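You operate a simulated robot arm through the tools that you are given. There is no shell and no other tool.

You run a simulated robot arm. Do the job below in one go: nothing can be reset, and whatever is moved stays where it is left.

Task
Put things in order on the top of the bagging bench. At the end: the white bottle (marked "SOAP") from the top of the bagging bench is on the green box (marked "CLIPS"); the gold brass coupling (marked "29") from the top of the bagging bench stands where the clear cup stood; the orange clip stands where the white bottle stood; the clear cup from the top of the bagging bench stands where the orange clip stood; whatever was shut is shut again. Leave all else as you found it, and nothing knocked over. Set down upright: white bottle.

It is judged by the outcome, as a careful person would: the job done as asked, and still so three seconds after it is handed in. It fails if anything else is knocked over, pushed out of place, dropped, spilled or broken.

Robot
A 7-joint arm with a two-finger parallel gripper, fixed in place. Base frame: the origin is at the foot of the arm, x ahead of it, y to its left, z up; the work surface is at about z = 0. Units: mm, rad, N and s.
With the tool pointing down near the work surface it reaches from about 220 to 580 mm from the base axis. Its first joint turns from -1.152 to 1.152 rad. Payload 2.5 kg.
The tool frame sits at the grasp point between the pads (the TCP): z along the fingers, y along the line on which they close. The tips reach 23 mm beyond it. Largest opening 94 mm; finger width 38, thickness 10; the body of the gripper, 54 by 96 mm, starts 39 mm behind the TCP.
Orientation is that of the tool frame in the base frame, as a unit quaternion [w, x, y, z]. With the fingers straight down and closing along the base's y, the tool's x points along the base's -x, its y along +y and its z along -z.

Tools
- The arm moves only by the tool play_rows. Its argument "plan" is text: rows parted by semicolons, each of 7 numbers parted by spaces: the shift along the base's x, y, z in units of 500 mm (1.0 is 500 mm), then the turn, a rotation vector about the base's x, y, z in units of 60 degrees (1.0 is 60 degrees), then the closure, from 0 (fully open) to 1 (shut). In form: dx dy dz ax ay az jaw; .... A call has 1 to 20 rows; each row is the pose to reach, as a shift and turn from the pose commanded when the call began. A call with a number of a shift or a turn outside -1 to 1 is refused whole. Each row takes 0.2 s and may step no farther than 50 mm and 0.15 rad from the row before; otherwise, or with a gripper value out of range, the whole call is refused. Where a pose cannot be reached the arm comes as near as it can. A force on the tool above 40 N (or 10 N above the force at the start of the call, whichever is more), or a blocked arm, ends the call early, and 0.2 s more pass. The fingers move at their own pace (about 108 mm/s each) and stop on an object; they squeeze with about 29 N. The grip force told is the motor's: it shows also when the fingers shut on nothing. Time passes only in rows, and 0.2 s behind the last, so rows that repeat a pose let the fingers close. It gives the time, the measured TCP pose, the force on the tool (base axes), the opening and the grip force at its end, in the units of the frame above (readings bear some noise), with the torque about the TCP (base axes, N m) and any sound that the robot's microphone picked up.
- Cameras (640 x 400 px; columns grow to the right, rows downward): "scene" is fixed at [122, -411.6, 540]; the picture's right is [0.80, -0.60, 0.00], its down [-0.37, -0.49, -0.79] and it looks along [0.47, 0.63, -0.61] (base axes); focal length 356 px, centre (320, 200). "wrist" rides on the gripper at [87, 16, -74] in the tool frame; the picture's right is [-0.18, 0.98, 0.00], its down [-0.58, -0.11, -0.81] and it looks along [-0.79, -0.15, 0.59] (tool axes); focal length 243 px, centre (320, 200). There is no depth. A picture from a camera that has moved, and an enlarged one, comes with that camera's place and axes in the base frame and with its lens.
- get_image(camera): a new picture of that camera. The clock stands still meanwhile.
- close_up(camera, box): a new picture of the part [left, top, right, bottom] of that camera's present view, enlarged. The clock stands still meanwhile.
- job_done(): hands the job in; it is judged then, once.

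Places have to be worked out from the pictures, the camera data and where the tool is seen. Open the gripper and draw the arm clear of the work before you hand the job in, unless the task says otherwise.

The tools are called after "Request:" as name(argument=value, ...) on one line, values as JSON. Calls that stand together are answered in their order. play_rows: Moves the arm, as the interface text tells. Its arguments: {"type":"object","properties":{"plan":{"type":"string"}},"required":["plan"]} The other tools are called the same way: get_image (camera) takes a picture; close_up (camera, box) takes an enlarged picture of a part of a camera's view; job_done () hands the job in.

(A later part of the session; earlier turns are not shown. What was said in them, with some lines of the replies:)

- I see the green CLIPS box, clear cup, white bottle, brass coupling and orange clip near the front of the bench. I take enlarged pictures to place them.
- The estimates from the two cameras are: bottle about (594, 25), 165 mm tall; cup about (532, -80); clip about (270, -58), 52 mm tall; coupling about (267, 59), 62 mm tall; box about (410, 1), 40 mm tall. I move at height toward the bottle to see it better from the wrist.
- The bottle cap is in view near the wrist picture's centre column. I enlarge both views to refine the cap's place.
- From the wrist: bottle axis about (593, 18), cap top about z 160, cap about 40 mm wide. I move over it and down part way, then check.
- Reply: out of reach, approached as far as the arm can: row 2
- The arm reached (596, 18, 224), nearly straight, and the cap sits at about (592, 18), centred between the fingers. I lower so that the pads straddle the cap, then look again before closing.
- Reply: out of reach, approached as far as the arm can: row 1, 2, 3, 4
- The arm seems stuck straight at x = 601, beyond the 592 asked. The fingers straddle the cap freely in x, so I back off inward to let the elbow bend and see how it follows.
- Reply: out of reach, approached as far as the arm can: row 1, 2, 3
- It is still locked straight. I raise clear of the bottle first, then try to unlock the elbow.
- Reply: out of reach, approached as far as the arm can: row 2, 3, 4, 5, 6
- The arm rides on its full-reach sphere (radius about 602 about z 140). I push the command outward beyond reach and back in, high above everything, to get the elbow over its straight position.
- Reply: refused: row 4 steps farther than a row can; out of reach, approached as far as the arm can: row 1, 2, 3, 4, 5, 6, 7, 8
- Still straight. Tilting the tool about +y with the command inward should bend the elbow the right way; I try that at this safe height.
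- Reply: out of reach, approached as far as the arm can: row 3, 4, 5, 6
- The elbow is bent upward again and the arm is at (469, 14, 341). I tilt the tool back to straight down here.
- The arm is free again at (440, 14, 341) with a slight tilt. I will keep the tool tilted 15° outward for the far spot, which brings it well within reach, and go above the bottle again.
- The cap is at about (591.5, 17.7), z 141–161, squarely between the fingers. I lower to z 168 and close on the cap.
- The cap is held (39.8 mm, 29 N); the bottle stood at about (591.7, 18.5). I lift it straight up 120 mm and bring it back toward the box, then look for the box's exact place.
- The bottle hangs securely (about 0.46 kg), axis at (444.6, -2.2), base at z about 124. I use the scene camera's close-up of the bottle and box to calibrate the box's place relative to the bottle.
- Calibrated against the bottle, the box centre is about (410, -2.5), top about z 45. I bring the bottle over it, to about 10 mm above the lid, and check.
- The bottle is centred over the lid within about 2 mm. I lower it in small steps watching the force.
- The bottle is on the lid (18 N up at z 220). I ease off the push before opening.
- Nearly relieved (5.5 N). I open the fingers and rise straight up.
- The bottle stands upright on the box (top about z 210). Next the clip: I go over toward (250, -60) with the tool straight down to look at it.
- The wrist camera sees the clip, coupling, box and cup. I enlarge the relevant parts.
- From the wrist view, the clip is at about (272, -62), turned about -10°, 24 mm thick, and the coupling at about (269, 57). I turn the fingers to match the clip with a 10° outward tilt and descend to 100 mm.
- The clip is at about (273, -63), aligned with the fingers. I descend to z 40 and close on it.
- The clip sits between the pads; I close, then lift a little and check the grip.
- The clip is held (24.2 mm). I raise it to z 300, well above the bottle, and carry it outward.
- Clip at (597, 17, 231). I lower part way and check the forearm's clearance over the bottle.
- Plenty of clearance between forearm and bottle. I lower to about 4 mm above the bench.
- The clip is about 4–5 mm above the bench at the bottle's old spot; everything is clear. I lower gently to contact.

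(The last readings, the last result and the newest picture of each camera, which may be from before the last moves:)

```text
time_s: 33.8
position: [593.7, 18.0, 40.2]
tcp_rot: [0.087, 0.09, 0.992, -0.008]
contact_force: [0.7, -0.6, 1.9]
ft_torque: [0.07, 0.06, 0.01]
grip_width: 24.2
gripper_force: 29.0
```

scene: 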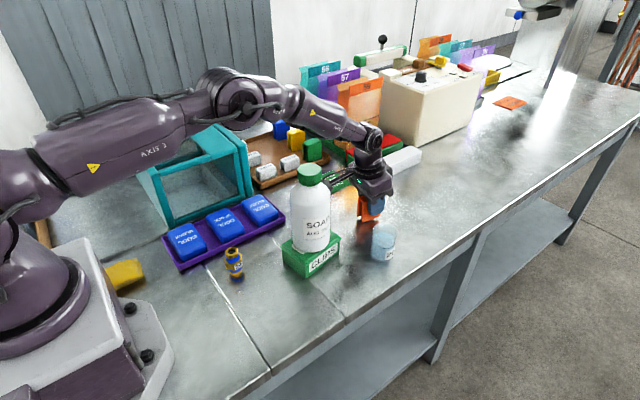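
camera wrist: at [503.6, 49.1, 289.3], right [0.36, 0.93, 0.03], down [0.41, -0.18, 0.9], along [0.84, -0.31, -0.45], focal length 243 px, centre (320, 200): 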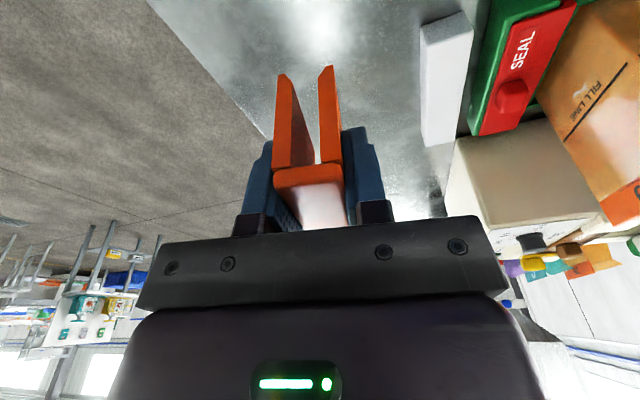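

It just touches (2 N). I open the fingers and rise straight up.

Request:
play_rows(plan="0 0 0 0 0 0 0.9; 0 0 0 0 0 0 0.6; 0 0 0 0 0 0 0.4; 0 0 0 0 0 0 0.4; 0 0 0.04 0 0 0 0.4; 0 0 0.1 0 0 0 0.4; 0 0 0.18 0 0 0 0.4; 0 0 0.26 0 0 0 0.4; 0 0 0.34 0 0 0 0.4; 0 0 0.34 0 0 0 0.4")

Request:
get_image(camera="wrist")

Request:
get_image(camera="scene")

Request:
close_up(camera="scene", box=[340, 140, 440, 280])

```text
time_s: 36.0
position: [592.4, 16.7, 211.8]
tcp_rot: [0.085, 0.09, 0.992, -0.009]
contact_force: [-0.3, 0.6, -0.4]
ft_torque: [-0.03, 0.0, 0.01]
grip_width: 56.4
gripper_force: 0.1
```

```text
taken
camera wrist: at [499.0, 48.4, 269.9], right [0.35, 0.93, 0.03], down [0.41, -0.18, 0.89], along [0.84, -0.31, -0.45], focal length 243 px, centre (320, 200)
```

wrist: 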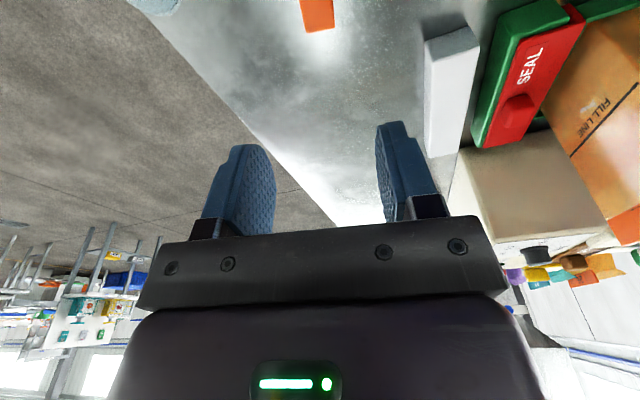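

```text
taken
```

scene: 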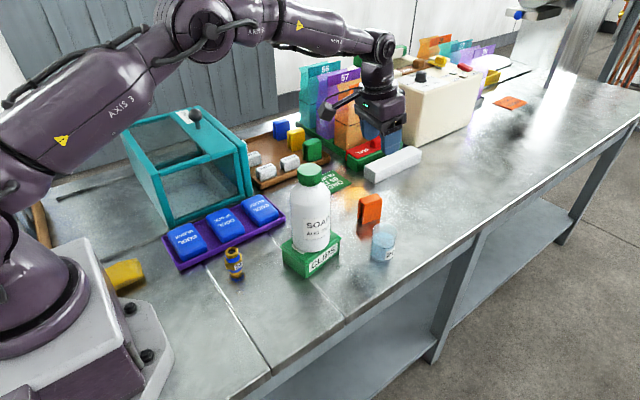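

```text
2.86 times, centred on (390, 210) of scene
camera zoom: at [122.0, -411.6, 540.0], right [0.8, -0.6, 0.0], down [-0.37, -0.49, -0.79], along [0.47, 0.63, -0.61], focal length 1017 px, centre (120, 171)
```

zoom: 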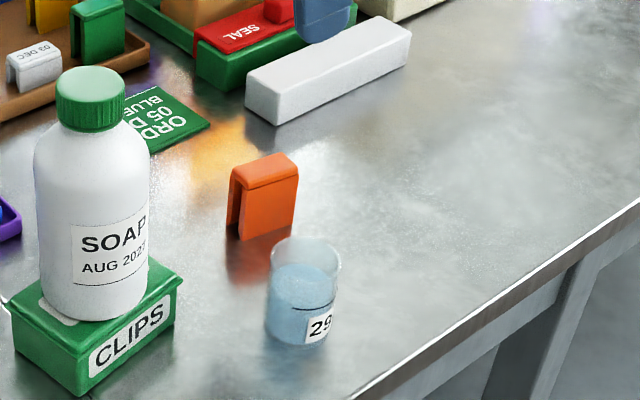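

The orange clip stands upright at the bottle's old spot. Next the cup, about (532, -84): I straighten the tool, open fully and look from behind it.

Request:
play_rows(plan="-0.05 -0.05 0 0.004 0.041 0.043 0.4; -0.1 -0.1 0 0.0086 0.081 0.086 0.2; -0.15 -0.15 -0.012 0.013 0.122 0.129 0; -0.185 -0.2014 -0.024 0.0172 0.1628 0.1724 0; -0.185 -0.2014 -0.024 0.0172 0.1628 0.1724 0")

Request:
get_image(camera="wrist")

Request:
close_up(camera="wrist", box=[240, 0, 400, 110])

```text
time_s: 37.2
position: [500.6, -83.0, 197.5]
tcp_rot: [0.001, -0.001, 1.0, 0.0]
contact_force: [0.1, 0.4, 0.0]
ft_torque: [0.02, -0.01, -0.01]
grip_width: 94.0
gripper_force: 0.1
```

```text
taken
camera wrist: at [413.6, -69.1, 272.0], right [0.18, 0.98, 0.0], down [0.58, -0.11, 0.81], along [0.79, -0.15, -0.59], focal length 243 px, centre (320, 200)
```

wrist: 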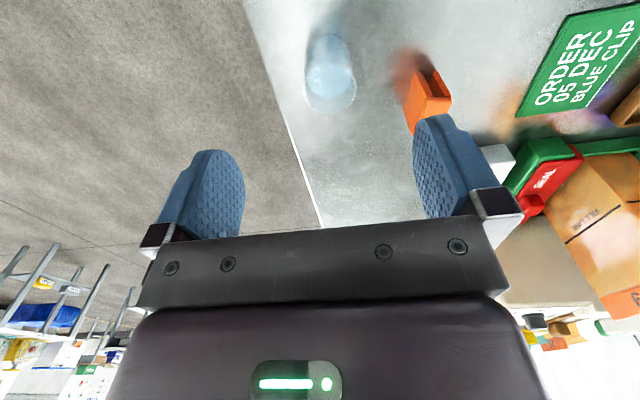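

```text
3.64 times, centred on (320, 55) of wrist
camera zoom: at [413.6, -69.1, 272.0], right [0.18, 0.98, 0.0], down [0.58, -0.11, 0.81], along [0.79, -0.15, -0.59], focal length 882 px, centre (320, 727)
```

zoom: 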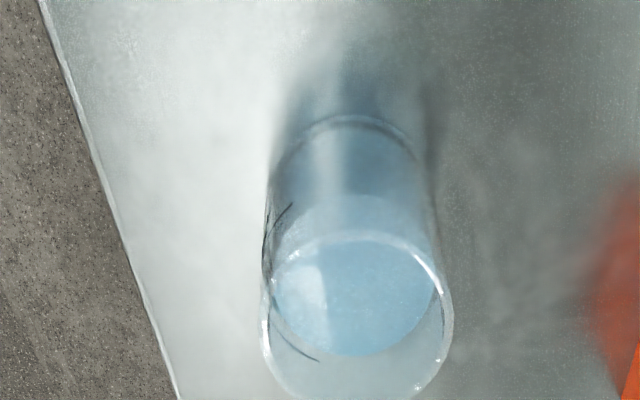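

The cup is at about (529, -82), rim about 47 mm wide, 67 mm high, holding liquid. I come over it at z 110 and check centring.

Request:
play_rows(plan="0.03 0.001 -0.06 0 0 0 0; 0.058 0.001 -0.12 0 0 0 0; 0.058 0.001 -0.17 0 0 0 0; 0.058 0.001 -0.17 0 0 0 0")

Request:
get_image(camera="wrist")

Request:
close_up(camera="scene", box=[330, 150, 450, 280])

```text
time_s: 38.2
position: [529.3, -81.3, 111.5]
tcp_rot: [0.001, 0.0, 1.0, 0.0]
contact_force: [-0.3, 0.1, -0.5]
ft_torque: [0.02, 0.03, 0.02]
grip_width: 94.0
gripper_force: 0.1
```

```text
taken
camera wrist: at [443.0, -66.8, 185.2], right [0.18, 0.98, 0.0], down [0.58, -0.11, 0.81], along [0.79, -0.15, -0.59], focal length 243 px, centre (320, 200)
```

wrist: 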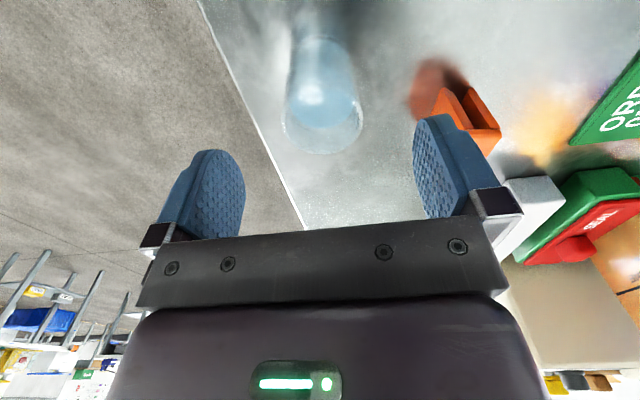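

```text
3.08 times, centred on (390, 215) of scene
camera zoom: at [122.0, -411.6, 540.0], right [0.8, -0.6, 0.0], down [-0.37, -0.49, -0.79], along [0.47, 0.63, -0.61], focal length 1095 px, centre (105, 154)
```

zoom: 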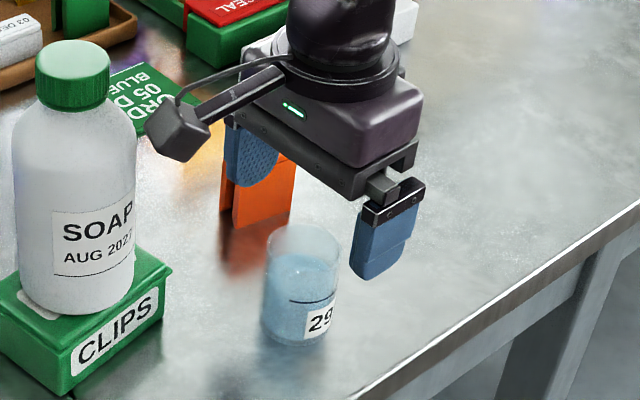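

The cup is centred under the tool (about 527.5, -80.5). I turn the tool 20° about vertical to give the wrist camera more room from the bottle, then descend around the cup.

Request:
play_rows(plan="-0.001 0.001 0 0 0 0.11 0; -0.002 0.001 0 0 0 0.22 0; -0.002 0.001 0 0 0 0.333 0; -0.002 0.001 -0.05 0 0 0.333 0; -0.002 0.001 -0.1 0 0 0.333 0; -0.002 0.001 -0.138 0 0 0.333 0; -0.002 0.001 -0.138 0 0 0.333 0")

Request:
get_image(camera="wrist")

Request:
close_up(camera="scene", box=[330, 150, 450, 280])

```text
time_s: 39.8
position: [528.1, -82.8, 44.5]
tcp_rot: [0.002, -0.173, 0.985, -0.001]
contact_force: [-1.1, -0.5, 0.1]
ft_torque: [0.01, 0.04, 0.01]
grip_width: 93.9
gripper_force: 0.0
```

```text
taken
camera wrist: at [440.7, -98.8, 119.1], right [-0.16, 0.99, 0.0], down [0.58, 0.1, 0.81], along [0.8, 0.13, -0.59], focal length 243 px, centre (320, 200)
```

wrist: 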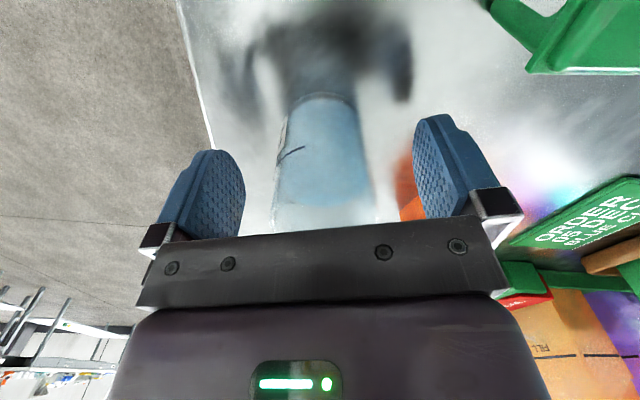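

```text
3.08 times, centred on (390, 215) of scene
camera zoom: at [122.0, -411.6, 540.0], right [0.8, -0.6, 0.0], down [-0.37, -0.49, -0.79], along [0.47, 0.63, -0.61], focal length 1095 px, centre (105, 154)
```

zoom: 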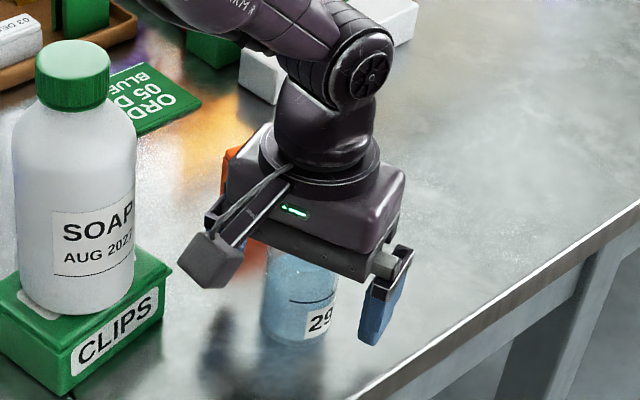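

The cup is centred between the open fingers and all is clear. I close gently on it.

Request:
play_rows(plan="0 0 0 0 0 0 0.25; 0 0 0 0 0 0 0.4; 0 0 0 0 0 0 0.46; 0 0 0 0 0 0 0.5; 0 0 0 0 0 0 0.55; 0 0 0 0 0 0 0.65; 0 0 0 0 0 0 1; 0 0 0 0 0 0 1")

Request:
get_image(camera="wrist")

```text
time_s: 41.6
position: [527.4, -83.0, 45.3]
tcp_rot: [0.001, -0.173, 0.985, 0.0]
contact_force: [0.0, 0.3, 0.0]
ft_torque: [0.04, 0.04, -0.02]
grip_width: 47.6
gripper_force: 28.5
```

```text
taken
camera wrist: at [440.7, -98.7, 119.3], right [-0.16, 0.99, 0.0], down [0.58, 0.1, 0.81], along [0.8, 0.13, -0.59], focal length 243 px, centre (320, 200)
```

wrist: 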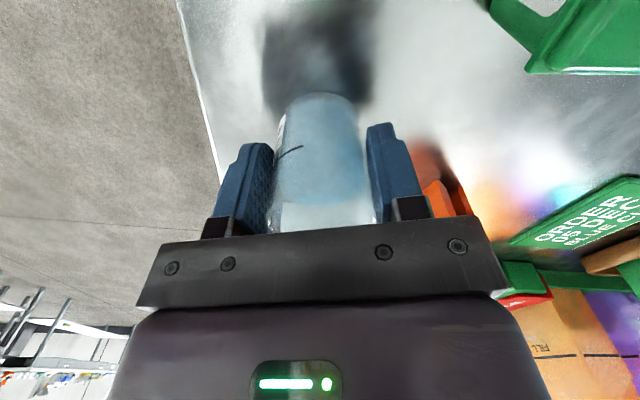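

The cup is held at 47.6 mm. I lift it slowly and level to z 300.

Request:
play_rows(plan="0 0 0.008 0 0 0 1; 0 0 0.025 0 0 0 1; 0 0 0.05 0 0 0 1; 0 0 0.085 0 0 0 1; 0 0 0.13 0 0 0 1; 0 0 0.18 0 0 0 1; 0 0 0.23 0 0 0 1; 0 0 0.28 0 0 0 1; 0 0 0.33 0 0 0 1; 0 0 0.38 0 0 0 1; 0 0 0.425 0 0 0 1; 0 0 0.46 0 0 0 1; 0 0 0.485 0 0 0 1; 0 0 0.502 0 0 0 1; 0 0 0.51 0 0 0 1; 0 0 0.51 0 0 0 1")

Request:
get_image(camera="scene")

Request:
get_image(camera="wrist")

```text
time_s: 45.0
position: [526.5, -82.3, 299.7]
tcp_rot: [0.001, -0.174, 0.985, 0.0]
contact_force: [0.3, 0.1, -0.7]
ft_torque: [-0.02, 0.0, -0.03]
grip_width: 47.3
gripper_force: 28.8
```

```text
taken
```

scene: 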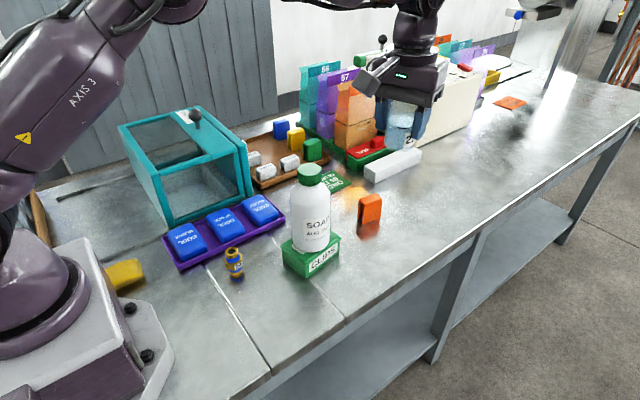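

```text
taken
camera wrist: at [440.5, -97.8, 374.1], right [-0.16, 0.99, 0.0], down [0.58, 0.1, 0.81], along [0.8, 0.13, -0.59], focal length 243 px, centre (320, 200)
```

wrist: 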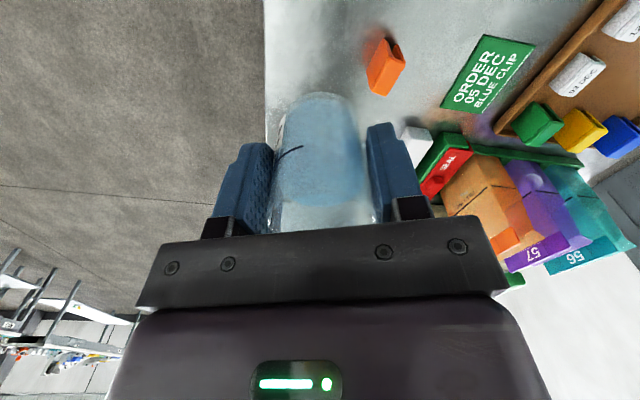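

Level and steady. I carry the cup back at this height to above the clip's old spot (273, -63).

Request:
play_rows(plan="-0.008 0.0006 0 0 0 0 1; -0.025 0.002 0 0 0 0 1; -0.05 0.004 0 0 0 0 1; -0.09 0.007 0 0 0 0 1; -0.135 0.01 0 0 0 0 1; -0.185 0.014 0 0 0 0 1; -0.235 0.018 0 0 0 0 1; -0.285 0.0216 0 0 0 0 1; -0.335 0.0254 0 0 0 0 1; -0.38 0.0288 0 0 0 0 1; -0.42 0.032 0 0 0 0 1; -0.453 0.0343 0 0 0 0 1; -0.478 0.0362 0 0 0 0 1; -0.495 0.0375 0 0 0 0 1; -0.505 0.0383 0 0 0 0 1; -0.509 0.0386 0 0 0 0 1; -0.509 0.0386 0 0 0 0 1")

Request:
get_image(camera="scene")

```text
time_s: 48.6
position: [272.4, -61.3, 300.5]
tcp_rot: [0.001, -0.174, 0.985, 0.0]
contact_force: [0.4, -0.9, -1.0]
ft_torque: [-0.01, -0.01, -0.02]
grip_width: 47.3
gripper_force: 29.6
```

```text
taken
```

scene: 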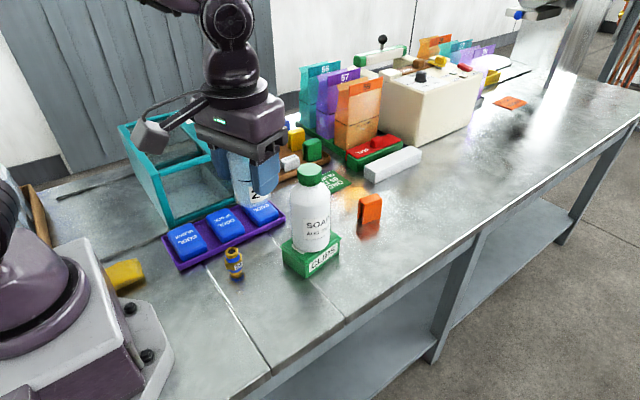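

Over the spot. I lower slowly to a few millimetres above the bench.

Request:
play_rows(plan="0 0 -0.008 0 0 0 1; 0 -0.001 -0.025 0 0 0 1; 0 -0.002 -0.05 0 0 0 1; 0 -0.003 -0.085 0 0 0 1; 0 -0.0034 -0.13 0 0 0 1; 0 -0.0034 -0.18 0 0 0 1; 0 -0.0034 -0.23 0 0 0 1; 0 -0.0034 -0.28 0 0 0 1; 0 -0.0034 -0.33 0 0 0 1; 0 -0.0034 -0.375 0 0 0 1; 0 -0.0034 -0.415 0 0 0 1; 0 -0.0034 -0.45 0 0 0 1; 0 -0.0034 -0.475 0 0 0 1; 0 -0.0034 -0.492 0 0 0 1; 0 -0.0034 -0.5 0 0 0 1; 0 -0.0034 -0.5 0 0 0 1")

Request:
get_image(camera="scene")

Request:
close_up(camera="scene", box=[200, 200, 360, 340])

```text
time_s: 52.0
position: [273.0, -62.2, 50.9]
tcp_rot: [0.002, -0.174, 0.985, 0.0]
contact_force: [-0.4, -0.5, -0.8]
ft_torque: [0.0, -0.01, 0.03]
grip_width: 47.1
gripper_force: 29.1
```

```text
taken
```

scene: 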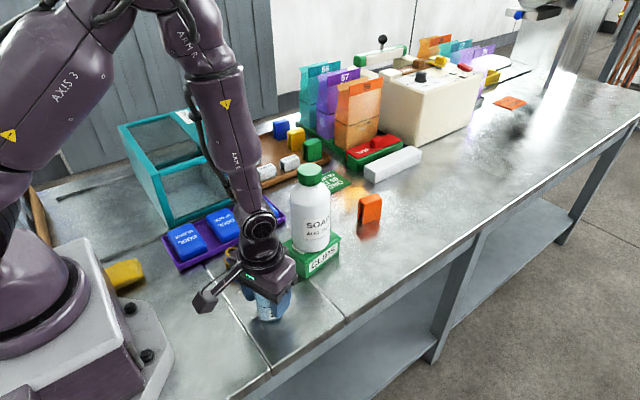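

```text
2.86 times, centred on (280, 270) of scene
camera zoom: at [122.0, -411.6, 540.0], right [0.8, -0.6, 0.0], down [-0.37, -0.49, -0.79], along [0.47, 0.63, -0.61], focal length 1017 px, centre (434, 0)
```

zoom: 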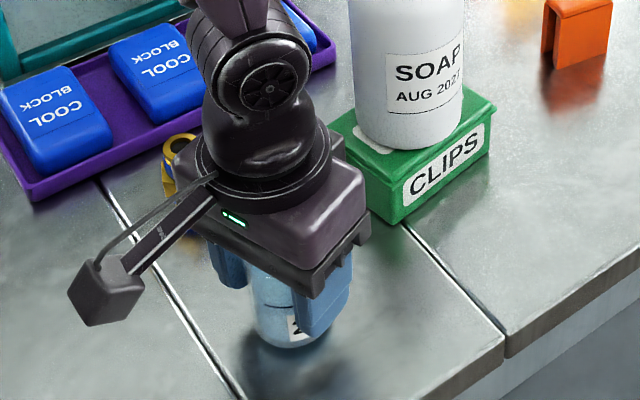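

About 5 mm above the bench. I lower to touch.

Request:
play_rows(plan="0 0 -0.004 0 0 0 1; 0 0 -0.007 0 0 0 1; 0 0 -0.009 0 0 0 1; 0 0 -0.0105 0 0 0 1; 0 0 -0.0105 0 0 0 1")

```text
time_s: 53.2
position: [272.9, -64.2, 45.7]
tcp_rot: [0.001, -0.173, 0.985, 0.0]
contact_force: [0.4, 0.2, -0.4]
ft_torque: [0.01, 0.02, 0.01]
grip_width: 47.3
gripper_force: 29.2
```

Request:
play_rows(plan="0 0 -0.001 0 0 0 1; 0 0 -0.002 0 0 0 1; 0 0 -0.003 0 0 0 1; 0 0 -0.003 0 0 0 1")

```text
time_s: 54.2
position: [273.1, -63.7, 43.6]
tcp_rot: [0.002, -0.174, 0.985, 0.0]
contact_force: [-0.5, 0.3, 22.5]
ft_torque: [0.16, -0.04, 0.01]
grip_width: 47.2
gripper_force: 29.2
```

It is on the bench (22 N); I ease off a millimetre before opening.

Request:
play_rows(plan="0 0 0.001 0 0 0 1; 0 0 0.0016 0 0 0 1; 0 0 0.0016 0 0 0 1")

```text
time_s: 55.0
position: [272.0, -62.2, 42.9]
tcp_rot: [0.001, -0.173, 0.985, 0.0]
contact_force: [-0.2, -0.1, 0.8]
ft_torque: [0.02, -0.09, -0.01]
grip_width: 47.4
gripper_force: 29.0
```

Force is near zero now. I open slowly and rise straight up.

Request:
play_rows(plan="0 0 0 0 0 0 0.5; 0 0 0 0 0 0 0.46; 0 0 0 0 0 0 0.42; 0 0 0 0 0 0 0.35; 0 0 0 0 0 0 0.25; 0 0 0 0 0 0 0.2; 0 0 0.02 0 0 0 0.2; 0 0 0.06 0 0 0 0.2; 0 0 0.12 0 0 0 0.2; 0 0 0.2 0 0 0 0.2; 0 0 0.28 0 0 0 0.2; 0 0 0.36 0 0 0 0.2; 0 0 0.44 0 0 0 0.2; 0 0 0.44 0 0 0 0.2")

Request:
get_image(camera="scene")

Request:
get_image(camera="wrist")

Request:
close_up(camera="scene", box=[200, 200, 360, 340])

```text
time_s: 58.0
position: [272.2, -63.8, 264.3]
tcp_rot: [0.001, -0.174, 0.985, 0.001]
contact_force: [-0.5, 0.6, -0.2]
ft_torque: [0.0, 0.02, 0.0]
grip_width: 75.1
gripper_force: 0.0
```

```text
taken
```

scene: 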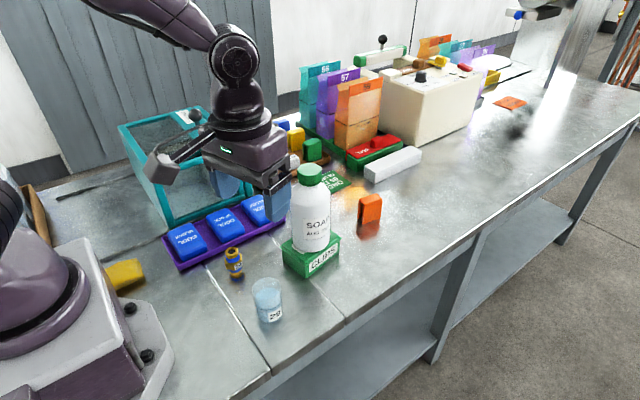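

```text
taken
camera wrist: at [186.3, -79.4, 338.7], right [-0.16, 0.99, 0.0], down [0.58, 0.1, 0.81], along [0.8, 0.13, -0.59], focal length 243 px, centre (320, 200)
```

wrist: 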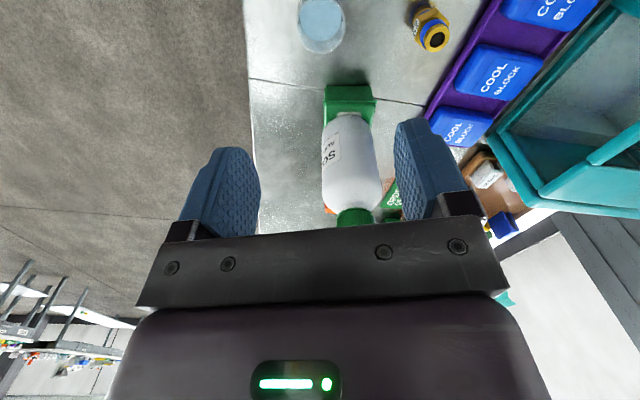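

```text
2.86 times, centred on (280, 270) of scene
camera zoom: at [122.0, -411.6, 540.0], right [0.8, -0.6, 0.0], down [-0.37, -0.49, -0.79], along [0.47, 0.63, -0.61], focal length 1017 px, centre (434, 0)
```

zoom: 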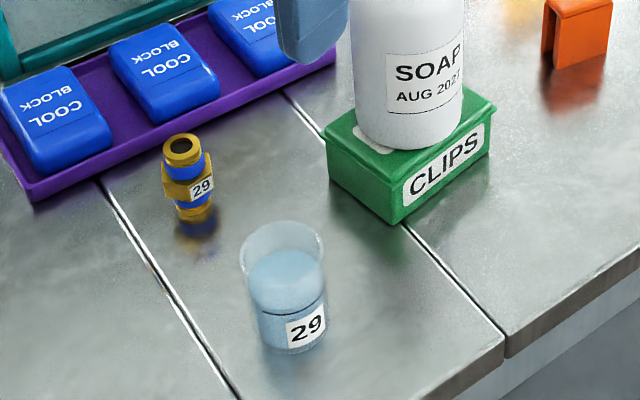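

The cup stands upright at the clip's old spot. Last, the brass coupling: I enlarge the wrist view to place it.

Request:
close_up(camera="wrist", box=[380, 0, 500, 80])

Request:
close_up(camera="scene", box=[200, 230, 270, 290])

```text
5.00 times, centred on (440, 40) of wrist
camera zoom: at [186.3, -79.4, 338.7], right [-0.16, 0.99, 0.0], down [0.58, 0.1, 0.81], along [0.8, 0.13, -0.59], focal length 1213 px, centre (-280, 1000)
```

zoom: 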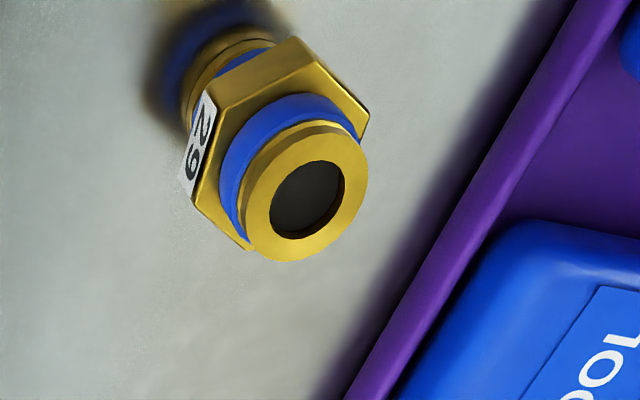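

```text
6.67 times, centred on (235, 260) of scene
camera zoom: at [122.0, -411.6, 540.0], right [0.8, -0.6, 0.0], down [-0.37, -0.49, -0.79], along [0.47, 0.63, -0.61], focal length 2373 px, centre (887, -200)
```

zoom: 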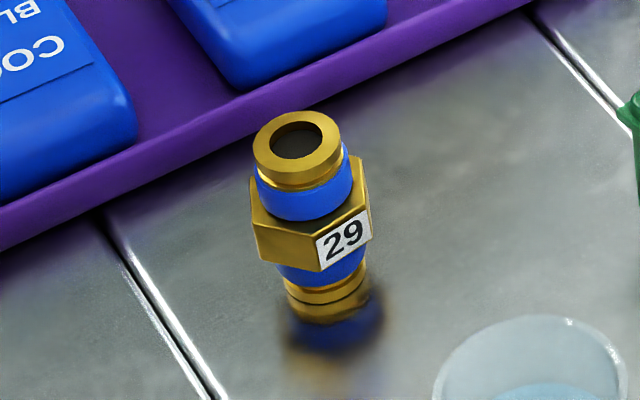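

The coupling is at about (269, 55), about 57 mm tall, its labelled flat facing along -75°; fingers turned 15° will fit the flats. I move over it, partly open, and come down to z 110.

Request:
play_rows(plan="-0.002 0.08 0 0 0 -0.03 0.4; -0.004 0.16 0 0 0 -0.06 0.4; -0.006 0.238 0 0 0 -0.087 0.4; -0.006 0.238 -0.08 0 0 -0.087 0.4; -0.006 0.238 -0.16 0 0 -0.087 0.4; -0.006 0.238 -0.24 0 0 -0.087 0.4; -0.006 0.238 -0.308 0 0 -0.087 0.4; -0.006 0.238 -0.308 0 0 -0.087 0.4")

Request:
get_image(camera="wrist")

Request:
close_up(camera="wrist", box=[240, 0, 400, 160])

Request:
get_image(camera="scene")

```text
time_s: 59.8
position: [270.5, 59.4, 110.2]
tcp_rot: [0.002, -0.129, 0.992, 0.001]
contact_force: [0.7, 0.5, 0.6]
ft_torque: [0.02, 0.03, 0.0]
grip_width: 56.4
gripper_force: 0.1
```

```text
taken
camera wrist: at [181.8, 50.3, 183.9], right [-0.07, 1.0, 0.0], down [0.59, 0.04, 0.81], along [0.81, 0.06, -0.59], focal length 243 px, centre (320, 200)
```

wrist: 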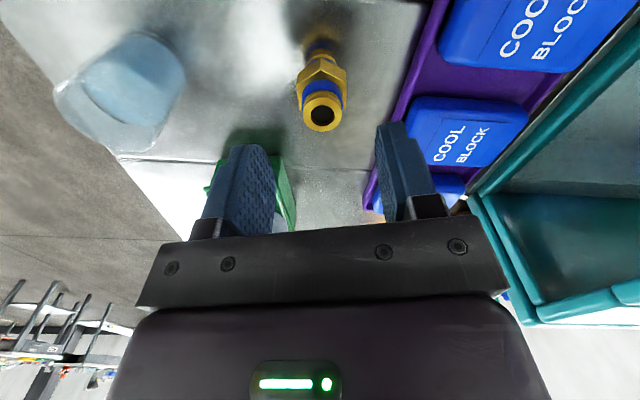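

```text
2.50 times, centred on (320, 80) of wrist
camera zoom: at [181.8, 50.3, 183.9], right [-0.07, 1.0, 0.0], down [0.59, 0.04, 0.81], along [0.81, 0.06, -0.59], focal length 606 px, centre (320, 500)
```

zoom: 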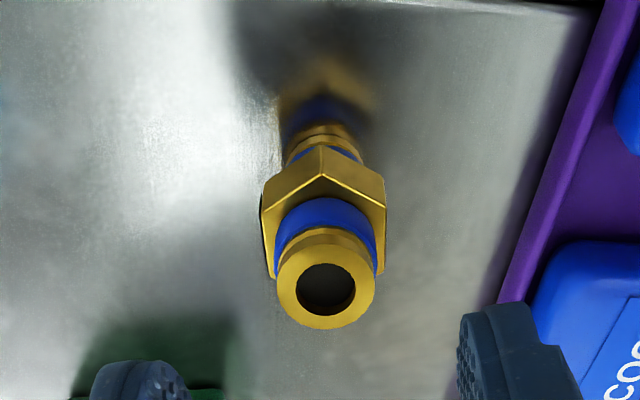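

```text
taken
```

scene: 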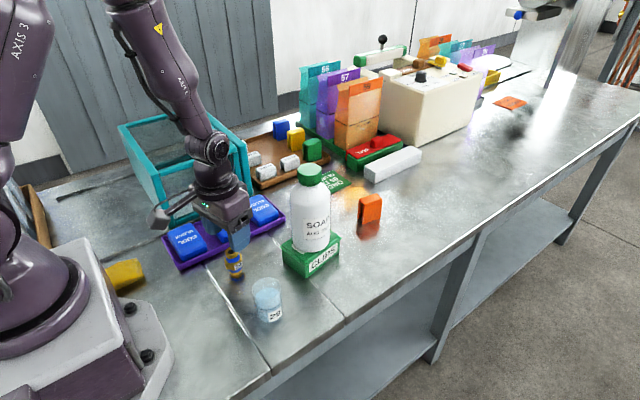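

The hex flats line up with the fingers; the coupling is at about (267.5, 58). I descend to z 33 and close.

Request:
play_rows(plan="-0.005 -0.003 -0.06 0 0 0 0.4; -0.005 -0.003 -0.12 0 0 0 0.4; -0.005 -0.003 -0.154 0 0 0 0.4; -0.005 -0.003 -0.154 0 0 0 0.4; -0.005 -0.003 -0.154 0 0 0 0.55; -0.005 -0.003 -0.154 0 0 0 0.65; -0.005 -0.003 -0.154 0 0 0 0.8; -0.005 -0.003 -0.154 0 0 0 1; -0.005 -0.003 -0.154 0 0 0 1")

Request:
get_image(camera="wrist")

```text
time_s: 61.8
position: [268.0, 54.8, 31.6]
tcp_rot: [0.001, -0.129, 0.992, 0.0]
contact_force: [0.4, 0.3, -0.4]
ft_torque: [0.02, 0.01, -0.01]
grip_width: 31.6
gripper_force: 29.1
```

```text
taken
camera wrist: at [179.3, 46.8, 106.1], right [-0.07, 1.0, 0.0], down [0.59, 0.04, 0.81], along [0.81, 0.06, -0.59], focal length 243 px, centre (320, 200)
```

wrist: 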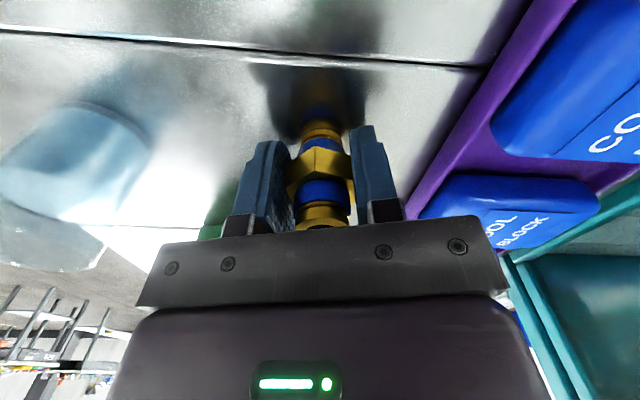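

The coupling is gripped on its flats (31.6 mm). I lift it to z 300 and carry it over to the cup's old spot (528.5, -82.5).

Request:
play_rows(plan="0 0 0.02 0 0 0 1; 0 0 0.06 0 0 0 1; 0 0 0.13 0 0 0 1; 0 0 0.21 0 0 0 1; 0 0 0.29 0 0 0 1; 0 0 0.37 0 0 0 1; 0 0 0.45 0 0 0 1; 0 0 0.51 0 0 0 1; 0 0 0.537 0 0 0 1; 0.04 -0.021 0.537 0 0 0 1; 0.1 -0.053 0.537 0 0 0 1; 0.17 -0.09 0.537 0 0 0 1; 0.24 -0.127 0.537 0 0 0 1; 0.31 -0.164 0.537 0 0 0 1; 0.38 -0.2 0.537 0 0 0 1; 0.44 -0.232 0.537 0 0 0 1; 0.49 -0.259 0.537 0 0 0 1; 0.521 -0.275 0.537 0 0 0 1; 0.521 -0.275 0.537 0 0 0 1")

Request:
get_image(camera="scene")

Request:
get_image(camera="wrist")

```text
time_s: 65.8
position: [526.1, -82.9, 300.7]
tcp_rot: [0.0, -0.128, 0.992, 0.0]
contact_force: [-1.0, 0.0, -0.8]
ft_torque: [-0.02, 0.01, -0.02]
grip_width: 31.7
gripper_force: 29.0
```

```text
taken
```

scene: 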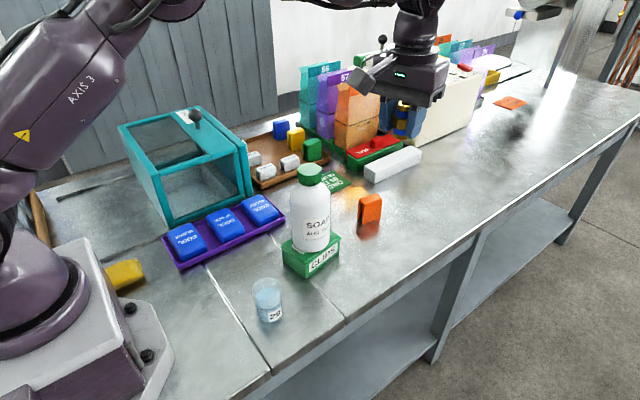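

```text
taken
camera wrist: at [439.7, -90.5, 375.0], right [-0.07, 1.0, 0.0], down [0.59, 0.04, 0.81], along [0.81, 0.06, -0.59], focal length 243 px, centre (320, 200)
```

wrist: 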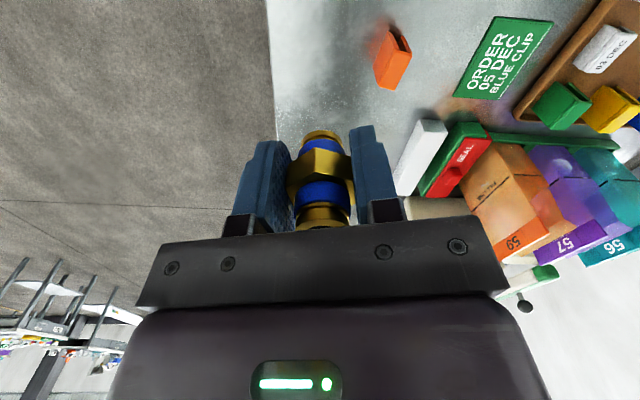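

Over the spot. I lower it to about 4 mm above the bench.

Request:
play_rows(plan="0.002 0 -0.03 0 0 0 1; 0.0045 0 -0.09 0 0 0 1; 0.0045 0 -0.16 0 0 0 1; 0.0045 0 -0.23 0 0 0 1; 0.0045 0 -0.3 0 0 0 1; 0.0045 0 -0.37 0 0 0 1; 0.0045 0 -0.43 0 0 0 1; 0.0045 0 -0.48 0 0 0 1; 0.0045 0 -0.51 0 0 0 1; 0.0045 0 -0.527 0 0 0 1; 0.0045 0 -0.527 0 0 0 1")

Request:
close_up(camera="scene", box=[330, 150, 450, 280])

```text
time_s: 68.2
position: [531.2, -83.9, 37.5]
tcp_rot: [0.002, -0.128, 0.992, 0.0]
contact_force: [-0.2, 1.2, -0.7]
ft_torque: [-0.02, 0.02, -0.02]
grip_width: 31.4
gripper_force: 28.8
```

```text
3.08 times, centred on (390, 215) of scene
camera zoom: at [122.0, -411.6, 540.0], right [0.8, -0.6, 0.0], down [-0.37, -0.49, -0.79], along [0.47, 0.63, -0.61], focal length 1095 px, centre (105, 154)
```

zoom: 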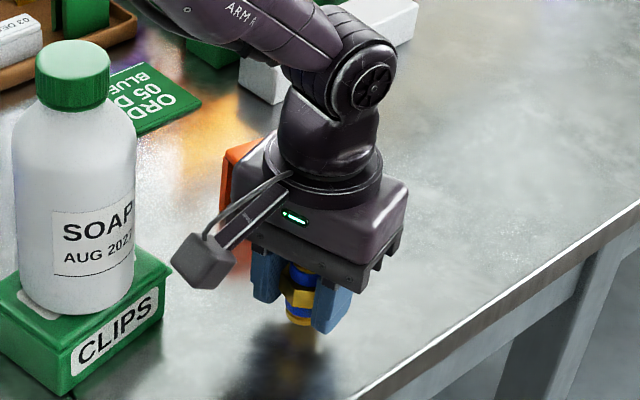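

Near the bench and all clear; I lower to touch.

Request:
play_rows(plan="-0.003 0.001 -0.004 0 0 0 1; -0.003 0.001 -0.007 0 0 0 1; -0.003 0.001 -0.009 0 0 0 1; -0.003 0.001 -0.0105 0 0 0 1; -0.003 0.001 -0.0105 0 0 0 1")

```text
time_s: 69.4
position: [527.8, -83.7, 32.8]
tcp_rot: [0.001, -0.128, 0.992, 0.0]
contact_force: [-0.2, 0.3, -1.6]
ft_torque: [0.02, -0.02, 0.0]
grip_width: 31.4
gripper_force: 29.0
```

Request:
play_rows(plan="0 0 -0.001 0 0 0 1; 0 0 -0.002 0 0 0 1; 0 0 -0.003 0 0 0 1; 0 0 -0.003 0 0 0 1")

```text
time_s: 70.4
position: [529.5, -83.3, 31.3]
tcp_rot: [0.002, -0.128, 0.992, -0.001]
contact_force: [-1.9, 0.9, 3.7]
ft_torque: [0.02, 0.0, 0.01]
grip_width: 31.4
gripper_force: 28.7
```

Light contact (4 N). I open slowly and rise straight up.

Request:
play_rows(plan="0 0 0 0 0 0 0.67; 0 0 0 0 0 0 0.62; 0 0 0 0 0 0 0.55; 0 0 0 0 0 0 0.45; 0 0 0 0 0 0 0.35; 0 0 0.02 0 0 0 0.35; 0 0 0.06 0 0 0 0.35; 0 0 0.12 0 0 0 0.35; 0 0 0.2 0 0 0 0.35; 0 0 0.28 0 0 0 0.35; 0 0 0.36 0 0 0 0.35; 0 0 0.44 0 0 0 0.35; 0 0 0.52 0 0 0 0.35; 0 0 0.52 0 0 0 0.35")

Request:
get_image(camera="scene")

Request:
close_up(camera="scene", box=[240, 140, 440, 330])

```text
time_s: 73.4
position: [527.3, -82.0, 291.5]
tcp_rot: [0.001, -0.13, 0.992, 0.0]
contact_force: [0.2, 0.1, 0.4]
ft_torque: [0.02, 0.0, 0.0]
grip_width: 61.1
gripper_force: 0.0
```

```text
taken
```

scene: 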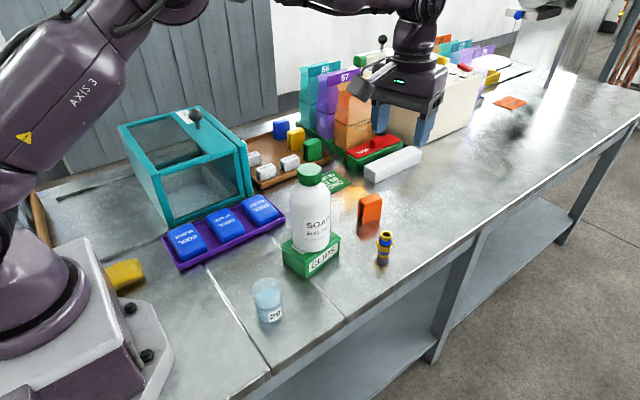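

```text
2.11 times, centred on (340, 235) of scene
camera zoom: at [122.0, -411.6, 540.0], right [0.8, -0.6, 0.0], down [-0.37, -0.49, -0.79], along [0.47, 0.63, -0.61], focal length 750 px, centre (278, 126)
```

zoom: 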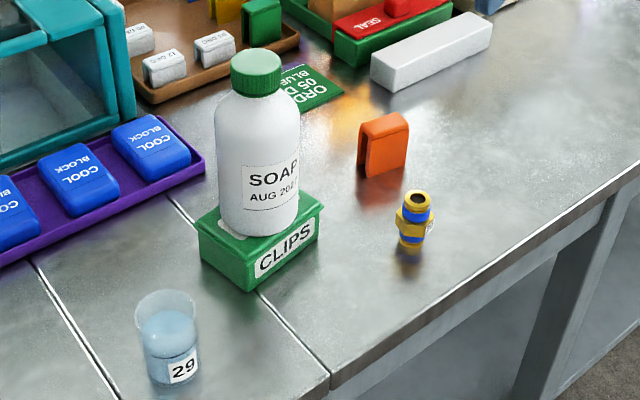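

All four items stand where asked and the rest looks untouched. I open fully and draw the arm up and back, then take a last look.

Request:
play_rows(plan="-0.03 0 0.04 0 0 0 0.2; -0.08 0 0.08 0 0 0 0; -0.14 0 0.1 0 0 0 0; -0.18 0 0.1 0 0 0 0; -0.18 0 0.1 0 0 0 0; -0.18 0 0.1 0 0 0 0")

Request:
get_image(camera="scene")

Request:
get_image(camera="wrist")

```text
time_s: 74.8
position: [437.3, -84.5, 342.9]
tcp_rot: [0.001, -0.129, 0.992, 0.0]
contact_force: [0.2, -0.6, -0.5]
ft_torque: [-0.03, -0.03, -0.01]
grip_width: 94.5
gripper_force: 0.1
```

```text
taken
```

scene: 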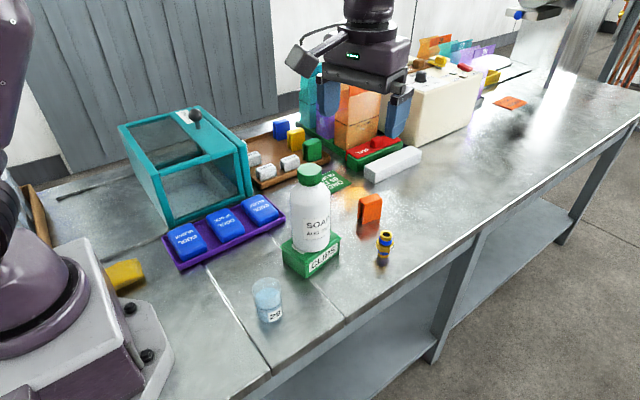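

```text
taken
camera wrist: at [350.3, -92.1, 415.6], right [-0.07, 1.0, 0.0], down [0.59, 0.04, 0.81], along [0.81, 0.06, -0.59], focal length 243 px, centre (320, 200)
```

wrist: 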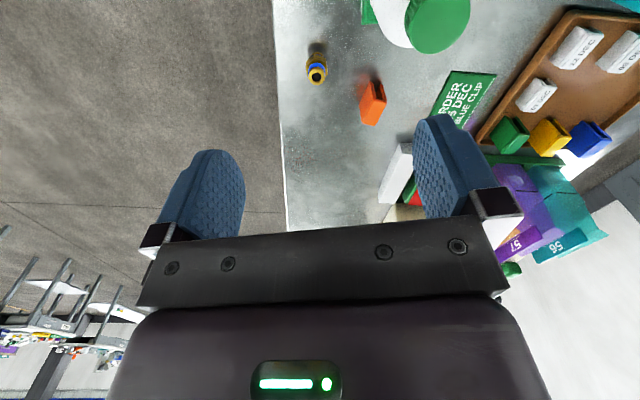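

The bottle is upright on the CLIPS box, and the clip, cup and coupling stand at their new spots. The gripper is open and clear of the work, so I hand the job in.

Request:
job_done()

```text
The job is handed in.
```

The job is handed in, and the last pictures show everything where you asked for it:

- **White bottle (SOAP):** upright on the green CLIPS box, close to the middle of the lid.
- **Orange clip:** standing where the bottle stood, to within about 6 mm.
- **Clear cup:** standing upright where the clip stood, with its liquid still in it.
- **Brass coupling (29):** standing where the cup stood, to within a few millimetres.

Nothing had to be opened, so whatever was shut stayed shut. I saw nothing else moved or knocked over. The gripper is open and the arm is drawn back, above and clear of the work.

Early on, the arm locked straight at full reach over the bottle. I freed it high above the bench without touching anything, then used a slight tilt for the far spot.
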